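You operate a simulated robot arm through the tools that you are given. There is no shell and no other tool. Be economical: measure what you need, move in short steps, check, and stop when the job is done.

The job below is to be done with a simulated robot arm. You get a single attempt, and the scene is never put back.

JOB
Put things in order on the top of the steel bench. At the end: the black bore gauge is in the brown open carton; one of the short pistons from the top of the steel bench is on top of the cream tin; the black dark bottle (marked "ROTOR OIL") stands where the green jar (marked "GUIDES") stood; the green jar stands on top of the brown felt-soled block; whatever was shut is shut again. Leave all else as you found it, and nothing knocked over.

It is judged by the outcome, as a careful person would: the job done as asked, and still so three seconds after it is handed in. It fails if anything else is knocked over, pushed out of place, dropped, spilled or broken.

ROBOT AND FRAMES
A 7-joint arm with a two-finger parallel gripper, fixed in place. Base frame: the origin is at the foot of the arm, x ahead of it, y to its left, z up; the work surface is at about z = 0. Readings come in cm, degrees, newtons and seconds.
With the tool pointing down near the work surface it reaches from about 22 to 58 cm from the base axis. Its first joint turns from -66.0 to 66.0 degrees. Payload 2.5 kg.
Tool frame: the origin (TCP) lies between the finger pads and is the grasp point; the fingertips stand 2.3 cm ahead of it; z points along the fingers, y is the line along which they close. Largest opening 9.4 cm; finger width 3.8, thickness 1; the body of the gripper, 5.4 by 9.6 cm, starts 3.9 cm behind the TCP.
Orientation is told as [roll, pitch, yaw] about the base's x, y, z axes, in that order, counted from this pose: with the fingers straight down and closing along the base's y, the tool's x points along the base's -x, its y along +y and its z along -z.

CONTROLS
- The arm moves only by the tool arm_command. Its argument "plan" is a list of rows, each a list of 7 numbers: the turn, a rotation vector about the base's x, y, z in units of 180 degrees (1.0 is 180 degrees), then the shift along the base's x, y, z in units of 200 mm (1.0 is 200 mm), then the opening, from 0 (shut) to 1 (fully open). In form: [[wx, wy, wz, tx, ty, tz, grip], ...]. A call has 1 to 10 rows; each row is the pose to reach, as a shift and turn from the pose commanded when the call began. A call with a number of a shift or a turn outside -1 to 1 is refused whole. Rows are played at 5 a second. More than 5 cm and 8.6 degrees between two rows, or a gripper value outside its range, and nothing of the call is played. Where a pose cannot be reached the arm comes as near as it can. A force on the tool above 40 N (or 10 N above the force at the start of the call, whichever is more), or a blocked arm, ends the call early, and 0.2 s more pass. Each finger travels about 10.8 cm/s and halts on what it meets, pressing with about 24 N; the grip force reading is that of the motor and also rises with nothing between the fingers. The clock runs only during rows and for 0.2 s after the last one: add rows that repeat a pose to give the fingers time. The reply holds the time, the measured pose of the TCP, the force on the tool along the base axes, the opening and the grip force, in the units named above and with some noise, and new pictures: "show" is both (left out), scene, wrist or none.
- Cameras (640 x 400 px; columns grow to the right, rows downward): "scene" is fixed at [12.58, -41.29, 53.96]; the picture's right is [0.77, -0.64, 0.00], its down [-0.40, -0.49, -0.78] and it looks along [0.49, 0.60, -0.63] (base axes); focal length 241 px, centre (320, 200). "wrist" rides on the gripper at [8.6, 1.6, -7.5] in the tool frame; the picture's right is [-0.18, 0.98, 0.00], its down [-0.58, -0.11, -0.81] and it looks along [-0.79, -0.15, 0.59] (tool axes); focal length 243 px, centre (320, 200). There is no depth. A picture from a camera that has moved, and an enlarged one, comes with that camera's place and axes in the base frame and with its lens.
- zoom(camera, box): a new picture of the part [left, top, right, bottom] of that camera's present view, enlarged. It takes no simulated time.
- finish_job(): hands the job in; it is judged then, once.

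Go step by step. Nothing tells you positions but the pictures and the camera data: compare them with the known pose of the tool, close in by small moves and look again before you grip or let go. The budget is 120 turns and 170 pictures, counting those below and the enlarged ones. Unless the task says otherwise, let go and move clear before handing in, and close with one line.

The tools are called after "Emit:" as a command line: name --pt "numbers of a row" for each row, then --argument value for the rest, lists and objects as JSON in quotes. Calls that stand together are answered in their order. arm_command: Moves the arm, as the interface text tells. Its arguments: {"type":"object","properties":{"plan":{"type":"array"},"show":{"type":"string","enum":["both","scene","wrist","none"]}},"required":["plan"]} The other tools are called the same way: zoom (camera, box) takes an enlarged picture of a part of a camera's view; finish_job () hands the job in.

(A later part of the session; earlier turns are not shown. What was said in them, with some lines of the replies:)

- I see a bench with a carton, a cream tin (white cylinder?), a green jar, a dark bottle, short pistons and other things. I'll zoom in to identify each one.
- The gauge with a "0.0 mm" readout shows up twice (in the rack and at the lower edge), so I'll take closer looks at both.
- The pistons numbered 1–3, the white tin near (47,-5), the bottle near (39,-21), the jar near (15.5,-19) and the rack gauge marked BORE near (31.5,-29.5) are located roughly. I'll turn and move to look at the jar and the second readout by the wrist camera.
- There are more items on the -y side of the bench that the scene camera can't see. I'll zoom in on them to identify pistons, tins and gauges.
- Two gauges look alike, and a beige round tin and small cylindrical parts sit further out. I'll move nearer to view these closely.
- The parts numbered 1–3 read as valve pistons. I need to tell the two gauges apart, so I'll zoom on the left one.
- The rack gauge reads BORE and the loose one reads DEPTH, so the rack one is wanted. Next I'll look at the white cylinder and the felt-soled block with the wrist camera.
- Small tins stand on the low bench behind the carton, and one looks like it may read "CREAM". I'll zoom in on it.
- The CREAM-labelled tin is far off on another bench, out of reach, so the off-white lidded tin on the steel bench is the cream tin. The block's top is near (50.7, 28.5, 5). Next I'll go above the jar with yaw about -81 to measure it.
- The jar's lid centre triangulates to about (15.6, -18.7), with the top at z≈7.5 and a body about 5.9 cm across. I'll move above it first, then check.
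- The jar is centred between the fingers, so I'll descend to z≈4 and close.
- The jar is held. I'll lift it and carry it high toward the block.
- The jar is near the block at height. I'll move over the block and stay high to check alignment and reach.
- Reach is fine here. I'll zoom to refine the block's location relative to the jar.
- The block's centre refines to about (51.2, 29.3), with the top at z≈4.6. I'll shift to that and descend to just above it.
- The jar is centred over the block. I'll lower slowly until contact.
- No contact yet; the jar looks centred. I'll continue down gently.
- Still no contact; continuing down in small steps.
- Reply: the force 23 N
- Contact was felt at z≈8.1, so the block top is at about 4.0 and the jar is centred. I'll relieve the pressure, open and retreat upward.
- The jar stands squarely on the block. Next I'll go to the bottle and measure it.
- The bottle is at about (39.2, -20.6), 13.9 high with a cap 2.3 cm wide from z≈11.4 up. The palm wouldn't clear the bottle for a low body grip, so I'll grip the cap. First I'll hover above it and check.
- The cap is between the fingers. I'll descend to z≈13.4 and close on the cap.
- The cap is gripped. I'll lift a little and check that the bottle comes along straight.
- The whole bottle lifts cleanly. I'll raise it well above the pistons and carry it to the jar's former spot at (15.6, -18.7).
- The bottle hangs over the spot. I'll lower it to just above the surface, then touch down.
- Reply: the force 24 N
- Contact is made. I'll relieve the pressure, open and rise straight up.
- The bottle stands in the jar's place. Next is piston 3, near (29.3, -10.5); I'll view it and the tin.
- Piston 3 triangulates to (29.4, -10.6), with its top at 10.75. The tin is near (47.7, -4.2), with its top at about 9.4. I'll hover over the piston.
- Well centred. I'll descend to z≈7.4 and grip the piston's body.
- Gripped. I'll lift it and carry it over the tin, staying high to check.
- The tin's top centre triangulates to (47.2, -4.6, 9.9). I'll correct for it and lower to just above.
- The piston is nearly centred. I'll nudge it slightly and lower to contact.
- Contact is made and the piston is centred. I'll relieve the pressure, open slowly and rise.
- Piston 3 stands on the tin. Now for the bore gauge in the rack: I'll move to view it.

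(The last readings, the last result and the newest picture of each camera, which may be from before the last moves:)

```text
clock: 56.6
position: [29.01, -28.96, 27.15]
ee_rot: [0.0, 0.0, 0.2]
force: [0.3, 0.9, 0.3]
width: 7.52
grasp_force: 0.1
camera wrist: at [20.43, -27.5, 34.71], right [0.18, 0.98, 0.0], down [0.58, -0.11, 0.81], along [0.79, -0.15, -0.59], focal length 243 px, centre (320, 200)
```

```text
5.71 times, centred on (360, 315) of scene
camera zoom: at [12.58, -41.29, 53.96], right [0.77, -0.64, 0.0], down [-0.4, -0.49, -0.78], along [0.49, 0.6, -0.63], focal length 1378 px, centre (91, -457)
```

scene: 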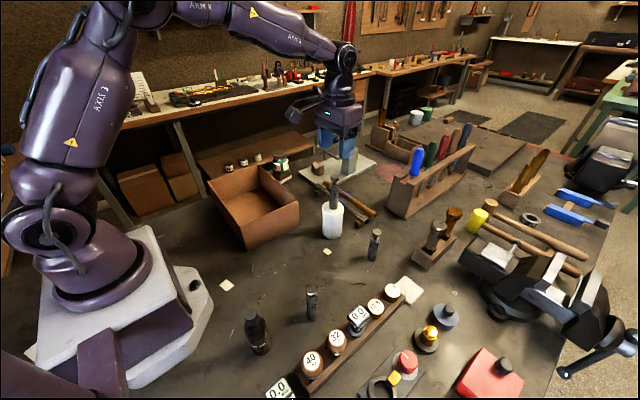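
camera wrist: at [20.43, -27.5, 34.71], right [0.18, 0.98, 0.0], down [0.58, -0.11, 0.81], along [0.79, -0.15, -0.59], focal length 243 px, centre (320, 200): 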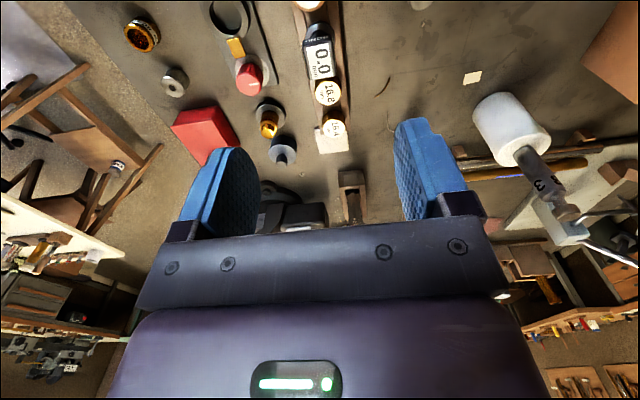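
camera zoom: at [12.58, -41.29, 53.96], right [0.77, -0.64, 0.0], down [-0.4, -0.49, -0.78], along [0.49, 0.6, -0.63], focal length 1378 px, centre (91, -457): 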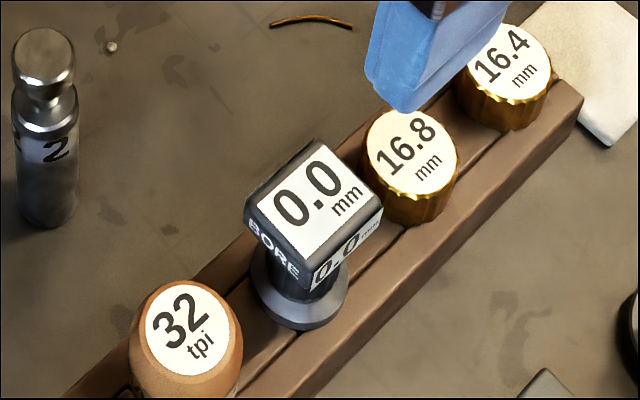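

The gauge head is at about (31.65, -29.55), with its top at z≈8.8, and is aligned with the rack along x. I'll hover above it with the fingers closing along y.

Emit:
arm_command --pt "0 0 0 0.06 -0.015 -0.1 0.65" --pt "0 0 0 0.132 -0.03 -0.25 0.65" --pt "0 0 0 0.132 -0.03 -0.45 0.65" --pt "0 0 0 0.132 -0.03 -0.6 0.65" --pt "0 0 0 0.132 -0.03 -0.66 0.65" --pt "0 0 0 0.132 -0.03 -0.66 0.65" --show "wrist"

Emit:
zoom --camera "scene" --box '[310, 260, 420, 350]'

Emit:
zoom --camera "wrist" --box '[200, 0, 440, 200]'

```text
clock: 58.0
position: [31.38, -29.59, 13.87]
ee_rot: [0.1, 0.0, -0.1]
force: [0.1, 0.1, 0.4]
width: 6.1
grasp_force: 0.0
camera wrist: at [22.92, -28.04, 21.43], right [0.18, 0.98, 0.0], down [0.58, -0.11, 0.81], along [0.79, -0.15, -0.59], focal length 243 px, centre (320, 200)
```

wrist: 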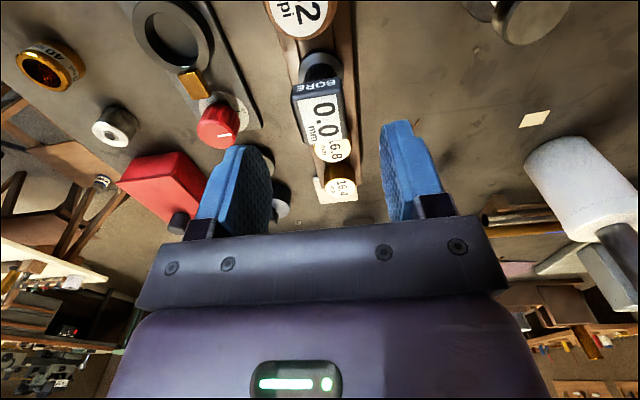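

```text
4.44 times, centred on (365, 305) of scene
camera zoom: at [12.58, -41.29, 53.96], right [0.77, -0.64, 0.0], down [-0.4, -0.49, -0.78], along [0.49, 0.6, -0.63], focal length 1072 px, centre (120, -267)
```

zoom: 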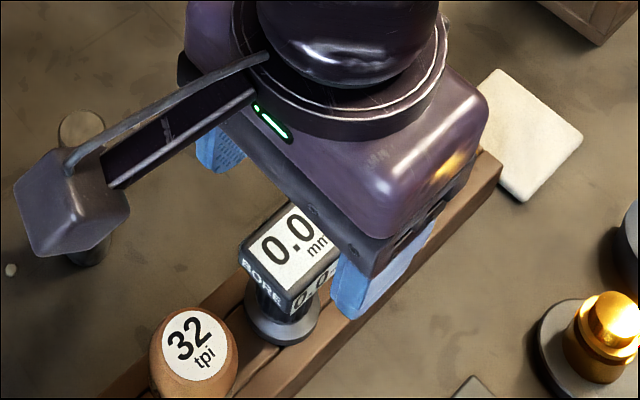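

```text
2.00 times, centred on (320, 100) of wrist
camera zoom: at [22.92, -28.04, 21.43], right [0.18, 0.98, 0.0], down [0.58, -0.11, 0.81], along [0.79, -0.15, -0.59], focal length 485 px, centre (320, 400)
```

zoom: 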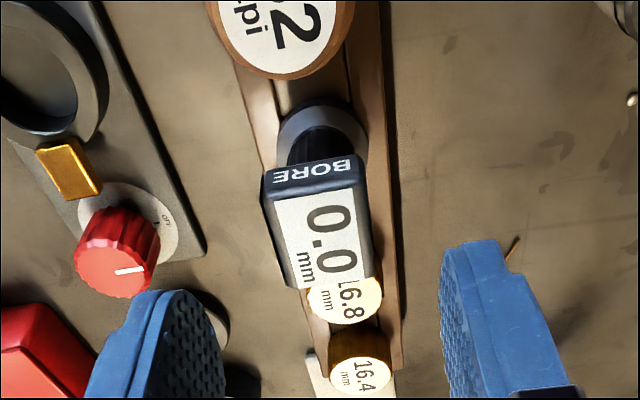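

Aligned. I'll descend to z≈7.5 and close on the head.

Emit:
arm_command --pt "0 0 0 0.006 0 -0.12 0.65" --pt "0 0 0 0.006 0 -0.22 0.65" --pt "0 0 0 0.006 0 -0.28 0.65" --pt "0 0 0 0.006 0 -0.315 0.65" --pt "0 0 0 0.006 0 -0.315 0.65" --pt "0 0 0 0.006 0 -0.315 0.4" --pt "0 0 0 0.006 0 -0.315 0.15" --pt "0 0 0 0.006 0 -0.315 0.15" --show "wrist"

Emit:
zoom --camera "scene" --box '[310, 260, 420, 350]'

```text
clock: 59.8
position: [31.48, -29.64, 7.73]
ee_rot: [0.0, 0.0, 0.0]
force: [-0.1, 0.3, 0.0]
width: 2.96
grasp_force: 23.9
camera wrist: at [23.03, -28.15, 15.27], right [0.18, 0.98, 0.0], down [0.58, -0.11, 0.81], along [0.79, -0.15, -0.59], focal length 243 px, centre (320, 200)
```

wrist: 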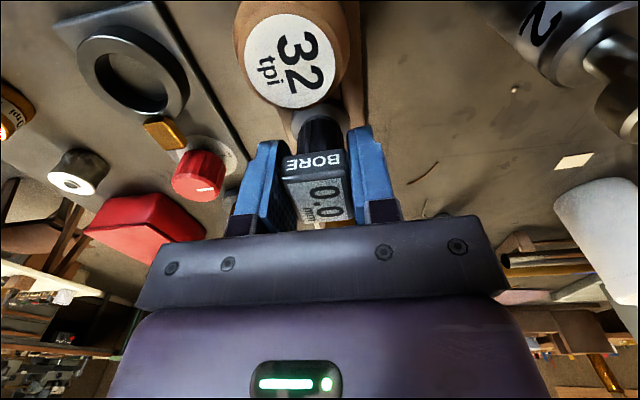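

```text
4.44 times, centred on (365, 305) of scene
camera zoom: at [12.58, -41.29, 53.96], right [0.77, -0.64, 0.0], down [-0.4, -0.49, -0.78], along [0.49, 0.6, -0.63], focal length 1072 px, centre (120, -267)
```

zoom: 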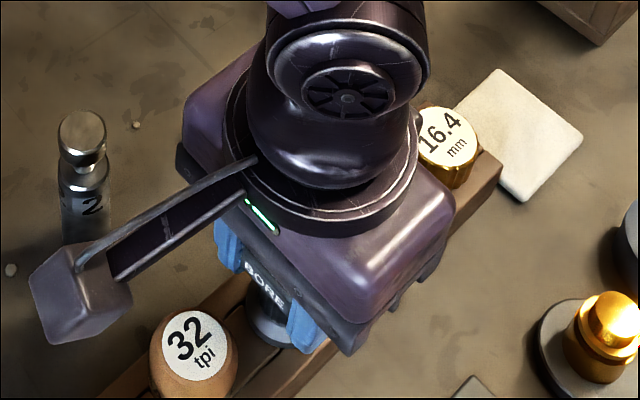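

Held at 2.96 cm. I'll lift gently and straight, watching the rack.

Emit:
arm_command --pt "0 0 0 0 0 0.03 0.15" --pt "0 0 0 0 0 0.08 0.15" --pt "0 0 0 0 0 0.15 0.15" --pt "0 0 0 0 0 0.25 0.15" --pt "0 0 0 0 0 0.4 0.15" --pt "0 0 0 0 0 0.55 0.15" --show "both"

Emit:
zoom --camera "scene" --box '[290, 220, 420, 350]'

```text
clock: 61.2
position: [31.66, -29.35, 18.79]
ee_rot: [0.0, 0.0, 0.0]
force: [-0.7, 0.6, -2.4]
width: 2.96
grasp_force: 24.3
camera wrist: at [23.1, -27.85, 26.37], right [0.18, 0.98, 0.0], down [0.58, -0.11, 0.81], along [0.79, -0.15, -0.59], focal length 243 px, centre (320, 200)
```

scene: 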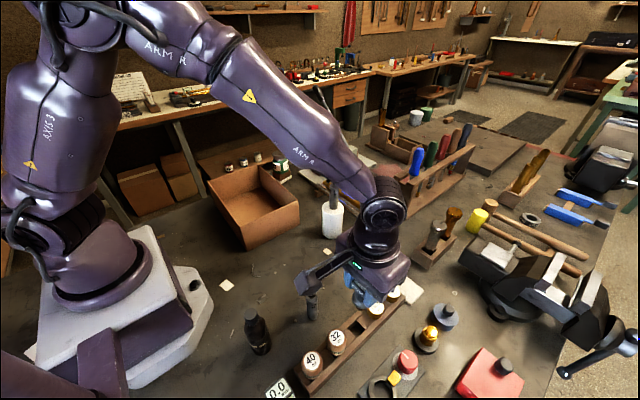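
wrist: 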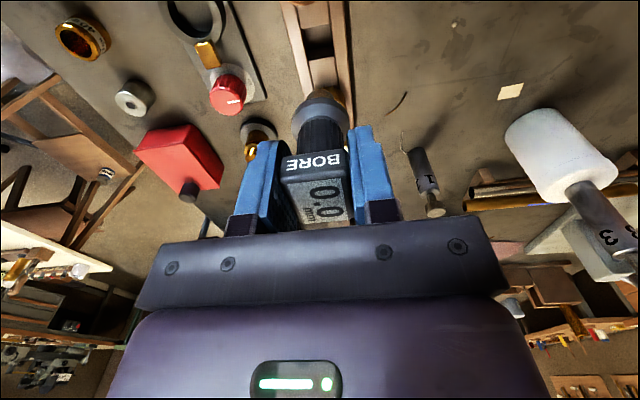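

```text
3.08 times, centred on (355, 285) of scene
camera zoom: at [12.58, -41.29, 53.96], right [0.77, -0.64, 0.0], down [-0.4, -0.49, -0.78], along [0.49, 0.6, -0.63], focal length 742 px, centre (212, -62)
```

zoom: 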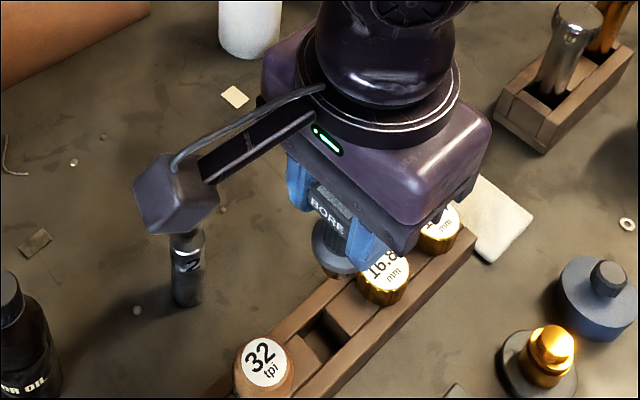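

The gauge is out of the rack. I'll look closely at its underside before placing it.

Emit:
zoom --camera "scene" --box '[340, 270, 380, 315]'

Emit:
arm_command --pt "0 0 0 0 0 0.15 0.15" --pt "0 0 0 0 0 0.35 0.15" --pt "0 0 0 0 0 0.5 0.15" --show "none"

Emit:
zoom --camera "scene" --box '[320, 200, 420, 300]'

```text
8.89 times, centred on (360, 292) of scene
camera zoom: at [12.58, -41.29, 53.96], right [0.77, -0.64, 0.0], down [-0.4, -0.49, -0.78], along [0.49, 0.6, -0.63], focal length 2143 px, centre (-36, -622)
```

zoom: 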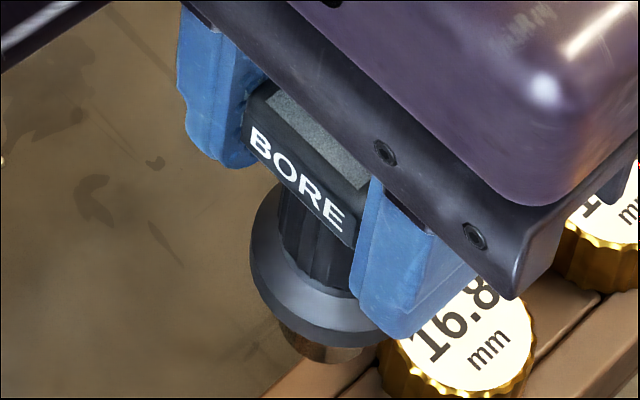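

```text
clock: 62.0
position: [31.87, -29.64, 28.82]
ee_rot: [0.0, 0.1, 0.0]
force: [-0.6, 0.4, -2.0]
width: 2.98
grasp_force: 24.2
```

```text
4.00 times, centred on (370, 250) of scene
camera zoom: at [12.58, -41.29, 53.96], right [0.77, -0.64, 0.0], down [-0.4, -0.49, -0.78], along [0.49, 0.6, -0.63], focal length 964 px, centre (120, 0)
```

zoom: 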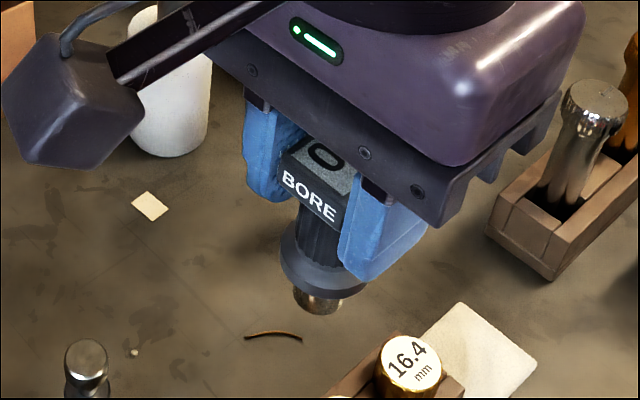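

The gauge has a roughly 2 cm stub under its flange. I'll carry it high to above the carton's middle at about (33, 17).

Emit:
arm_command --pt "0 0 0 0 0.12 0 0.15" --pt "0 0 0 0 0.3 0 0.15" --pt "0 0 0 0 0.5 0 0.15" --pt "0 0 0 0 0.7 0 0.15" --pt "0 0 0 0 0.9 0 0.15" --pt "0 0 0 0 1.0 0 0.15" --show "none"

Emit:
arm_command --pt "0 0 0 0 0.15 0 0.15" --pt "0 0 0 0.02 0.35 0 0.15" --pt "0 0 0 0.04 0.55 0 0.15" --pt "0 0 0 0.06 0.75 0 0.15" --pt "0 0 0 0.06 0.9 0 0.15" --pt "0 0 0 0.06 1.0 0 0.15" --show "none"

Emit:
arm_command --pt "0 0 0 0 0.15 0 0.15" --pt "0 0 0 0 0.32 0 0.15" --pt "0 0 0 0 0.32 -0.2 0.15" --pt "0 0 0 0 0.32 -0.4 0.15" --pt "0 0 0 0 0.32 -0.55 0.15" --pt "0 0 0 0 0.32 -0.55 0.15"

Emit:
zoom --camera "scene" --box '[190, 130, 310, 260]'

```text
clock: 63.4
position: [31.49, -9.56, 28.65]
ee_rot: [0.0, 0.0, 0.0]
force: [0.2, -0.1, -1.6]
width: 2.97
grasp_force: 24.6
```

```text
clock: 64.8
position: [32.61, 10.43, 28.69]
ee_rot: [0.0, 0.0, 0.0]
force: [0.6, -0.2, -2.8]
width: 2.95
grasp_force: 23.5
```

```text
clock: 66.2
position: [32.58, 16.82, 17.59]
ee_rot: [0.1, -0.1, 0.0]
force: [0.6, 0.4, -1.4]
width: 2.95
grasp_force: 24.2
camera wrist: at [24.1, 18.26, 25.13], right [0.18, 0.98, 0.0], down [0.58, -0.11, 0.81], along [0.79, -0.15, -0.59], focal length 243 px, centre (320, 200)
```

scene: 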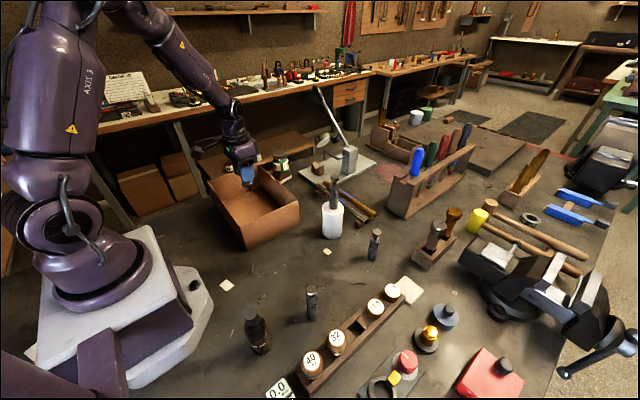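
wrist: 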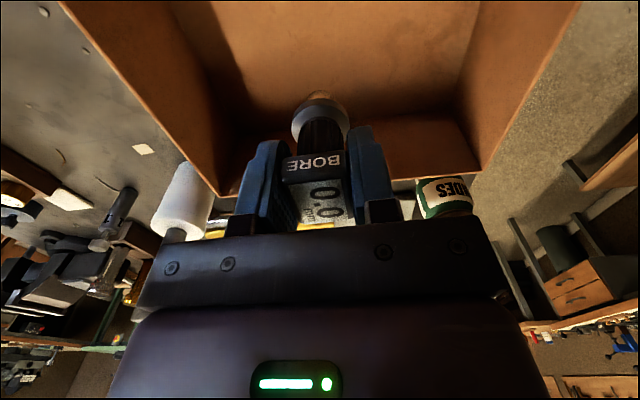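

```text
3.08 times, centred on (250, 195) of scene
camera zoom: at [12.58, -41.29, 53.96], right [0.77, -0.64, 0.0], down [-0.4, -0.49, -0.78], along [0.49, 0.6, -0.63], focal length 742 px, centre (535, 215)
```

zoom: 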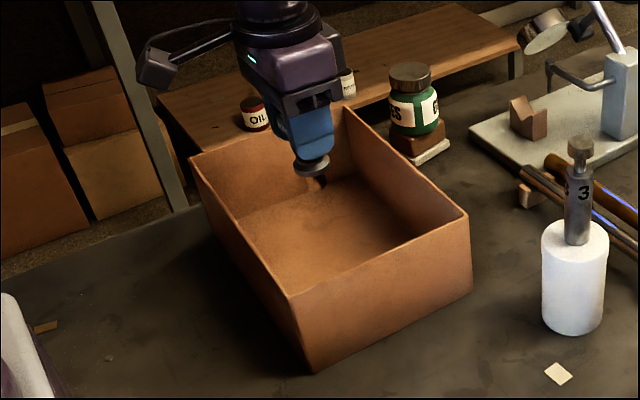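

The gauge is over the carton interior. I'll lower it inside to z≈9, then creep down.

Emit:
arm_command --pt "0 0 0 0 0 -0.15 0.15" --pt "0 0 0 0 0 -0.3 0.15" --pt "0 0 0 0 0 -0.39 0.15" --pt "0 0 0 0 0 -0.43 0.15" --pt "0 0 0 0 0 -0.43 0.15" --show "wrist"

Emit:
zoom --camera "scene" --box '[210, 150, 290, 240]'

```text
clock: 67.4
position: [32.88, 16.89, 9.12]
ee_rot: [0.0, 0.0, 0.1]
force: [0.4, -0.4, -1.9]
width: 2.96
grasp_force: 24.2
camera wrist: at [24.26, 18.33, 16.56], right [0.18, 0.98, 0.0], down [0.58, -0.11, 0.81], along [0.79, -0.15, -0.59], focal length 243 px, centre (320, 200)
```

wrist: 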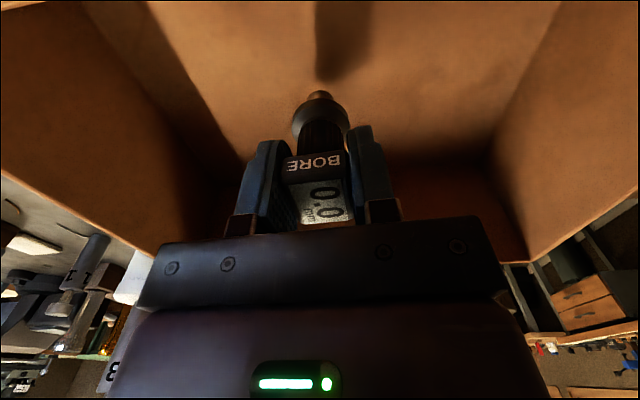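

```text
4.44 times, centred on (250, 195) of scene
camera zoom: at [12.58, -41.29, 53.96], right [0.77, -0.64, 0.0], down [-0.4, -0.49, -0.78], along [0.49, 0.6, -0.63], focal length 1072 px, centre (631, 222)
```

zoom: 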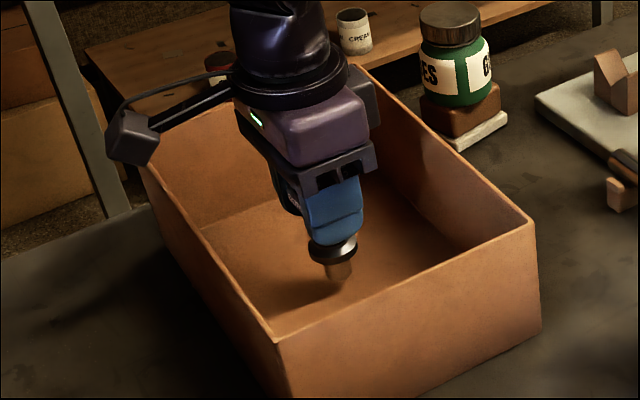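

Emit:
arm_command --pt "0 0 0 0 0 -0.015 0.15" --pt "0 0 0 0 0 -0.03 0.15" --pt "0 0 0 0 0 -0.04 0.15" --pt "0 0 0 0 0 -0.04 0.15" --show "none"

Emit:
arm_command --pt "0 0 0 0 0 -0.008 0.15" --pt "0 0 0 0 0 -0.016 0.15" --pt "0 0 0 0 0 -0.016 0.15" --show "none"

Emit:
zoom --camera "scene" --box '[220, 160, 280, 220]'

```text
clock: 68.4
position: [32.94, 16.84, 8.39]
ee_rot: [0.1, 0.1, 0.1]
force: [0.1, 0.5, -1.8]
width: 2.94
grasp_force: 24.4
```

```text
clock: 69.2
position: [32.75, 16.86, 7.93]
ee_rot: [0.0, 0.0, 0.1]
force: [0.2, 0.5, -1.1]
width: 2.95
grasp_force: 23.6
```

```text
6.67 times, centred on (250, 190) of scene
camera zoom: at [12.58, -41.29, 53.96], right [0.77, -0.64, 0.0], down [-0.4, -0.49, -0.78], along [0.49, 0.6, -0.63], focal length 1607 px, centre (787, 267)
```

zoom: 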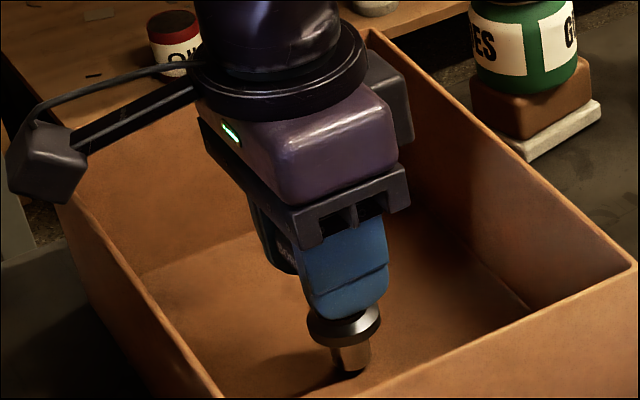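

Emit:
arm_command --pt "0 0 0 0 0 -0.006 0.15" --pt "0 0 0 0 0 -0.012 0.15" --pt "0 0 0 0 0 -0.012 0.15" --show "none"

Emit:
arm_command --pt "0 0 0 0 0 -0.006 0.15" --pt "0 0 0 0 0 -0.012 0.15" --pt "0 0 0 0 0 -0.012 0.15" --show "none"

```text
clock: 70.0
position: [32.7, 16.82, 7.81]
ee_rot: [0.0, 0.0, 0.1]
force: [0.1, 0.0, -2.4]
width: 2.94
grasp_force: 24.1
```

```text
clock: 70.8
position: [32.92, 16.81, 7.56]
ee_rot: [0.0, 0.0, 0.1]
force: [0.6, -0.9, -2.3]
width: 2.95
grasp_force: 23.5
```

Emit:
arm_command --pt "0 0 0 0 0 -0.006 0.15" --pt "0 0 0 0 0 -0.012 0.15" --pt "0 0 0 0 0 -0.012 0.15" --show "none"

Emit:
zoom --camera "scene" --box '[220, 160, 280, 220]'

```text
clock: 71.6
position: [32.89, 16.85, 7.41]
ee_rot: [0.1, -0.2, 0.0]
force: [-7.1, -2.8, 34.4]
width: 2.94
grasp_force: 24.0
```

```text
6.67 times, centred on (250, 190) of scene
camera zoom: at [12.57, -41.3, 53.96], right [0.77, -0.64, 0.0], down [-0.4, -0.49, -0.78], along [0.49, 0.6, -0.63], focal length 1607 px, centre (787, 267)
```

zoom: 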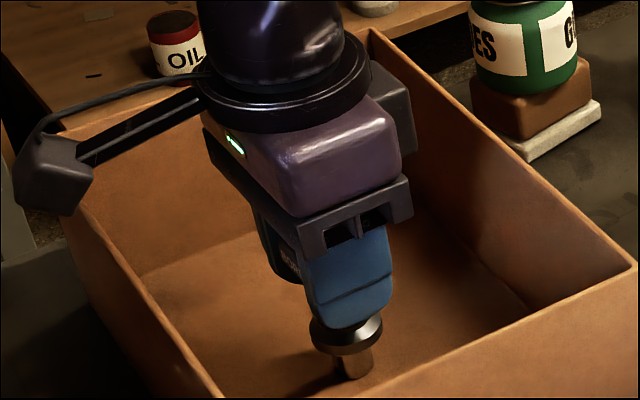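

Contact. I'll relieve the pressure and open gently, then rise.

Emit:
arm_command --pt "0 0 0 0 0 0.007 0.15" --pt "0 0 0 0 0 0.009 0.15" --pt "0 0 0 0 0 0.009 0.33" --pt "0 0 0 0 0 0.009 0.4" --pt "0 0 0 0 0 0.009 0.55" --pt "0 0 0 0 0 0.009 0.65" --show "wrist"

Emit:
arm_command --pt "0 0 0 0 0 0.06 0.65" --pt "0 0 0 0 0 0.15 0.65" --pt "0 0 0 0 0 0.3 0.65" --pt "0 0 0 0 0 0.5 0.65" --pt "0 0 0 0 0 0.7 0.65" --pt "0 0 0 0 0 0.9 0.65"

Emit:
zoom --camera "scene" --box '[210, 150, 290, 240]'

```text
clock: 73.0
position: [32.74, 16.85, 7.43]
ee_rot: [0.0, 0.1, 0.0]
force: [-0.2, 0.6, -0.2]
width: 6.12
grasp_force: 0.2
camera wrist: at [24.27, 18.29, 14.97], right [0.18, 0.98, 0.0], down [0.58, -0.11, 0.81], along [0.79, -0.15, -0.59], focal length 243 px, centre (320, 200)
```

wrist: 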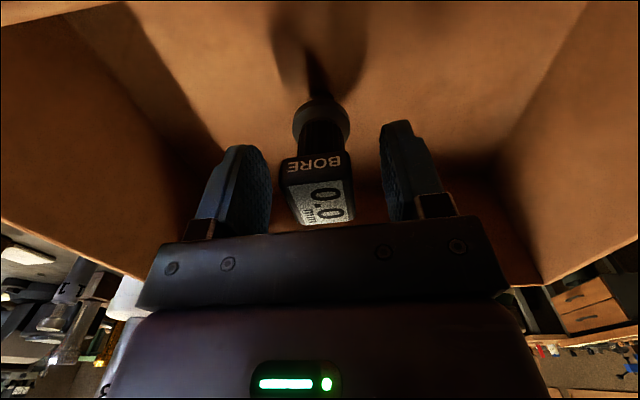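

```text
clock: 74.4
position: [32.79, 16.81, 25.35]
ee_rot: [0.0, 0.1, 0.0]
force: [0.0, 0.4, 0.4]
width: 6.11
grasp_force: 0.1
camera wrist: at [24.23, 18.22, 32.8], right [0.18, 0.98, 0.0], down [0.58, -0.11, 0.81], along [0.79, -0.15, -0.59], focal length 243 px, centre (320, 200)
```

scene: 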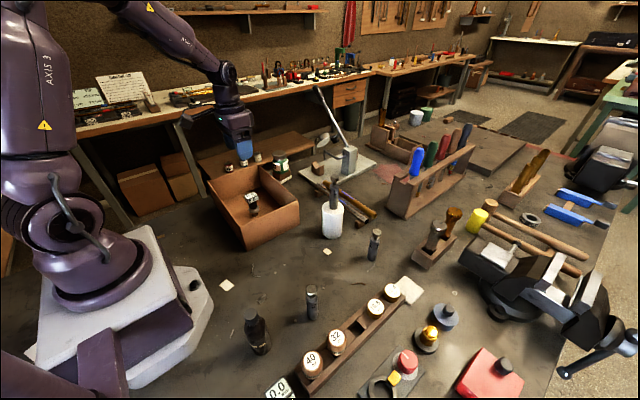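
wrist: 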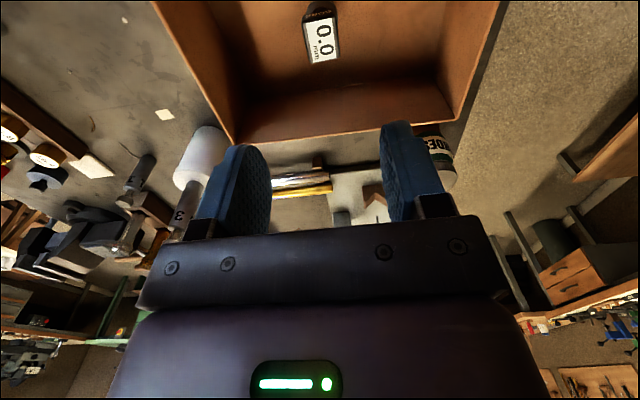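

```text
4.44 times, centred on (250, 195) of scene
camera zoom: at [12.58, -41.29, 53.96], right [0.77, -0.64, 0.0], down [-0.4, -0.49, -0.78], along [0.49, 0.6, -0.63], focal length 1072 px, centre (631, 222)
```

zoom: 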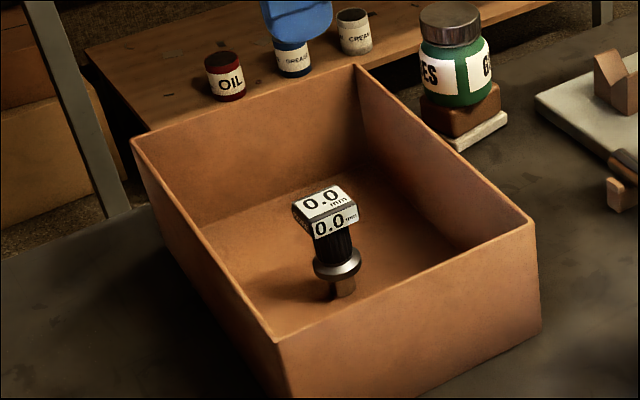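

The gauge stands in the carton, the jar is on the block, the bottle stands in the jar's old place, piston 3 is on the cream tin, and the arm is clear. Handing in.

Emit:
finish_job

```text
The job is handed in.
```

All four moves are finished and handed in: the bore gauge stands in the open carton, and piston 3 is on the off-white tin, which has no label and which I took to be the cream tin. The rotor oil bottle stands where the GUIDES jar was, and the jar is on the felt-soled block; I opened nothing, and saw nothing else moved or knocked over.
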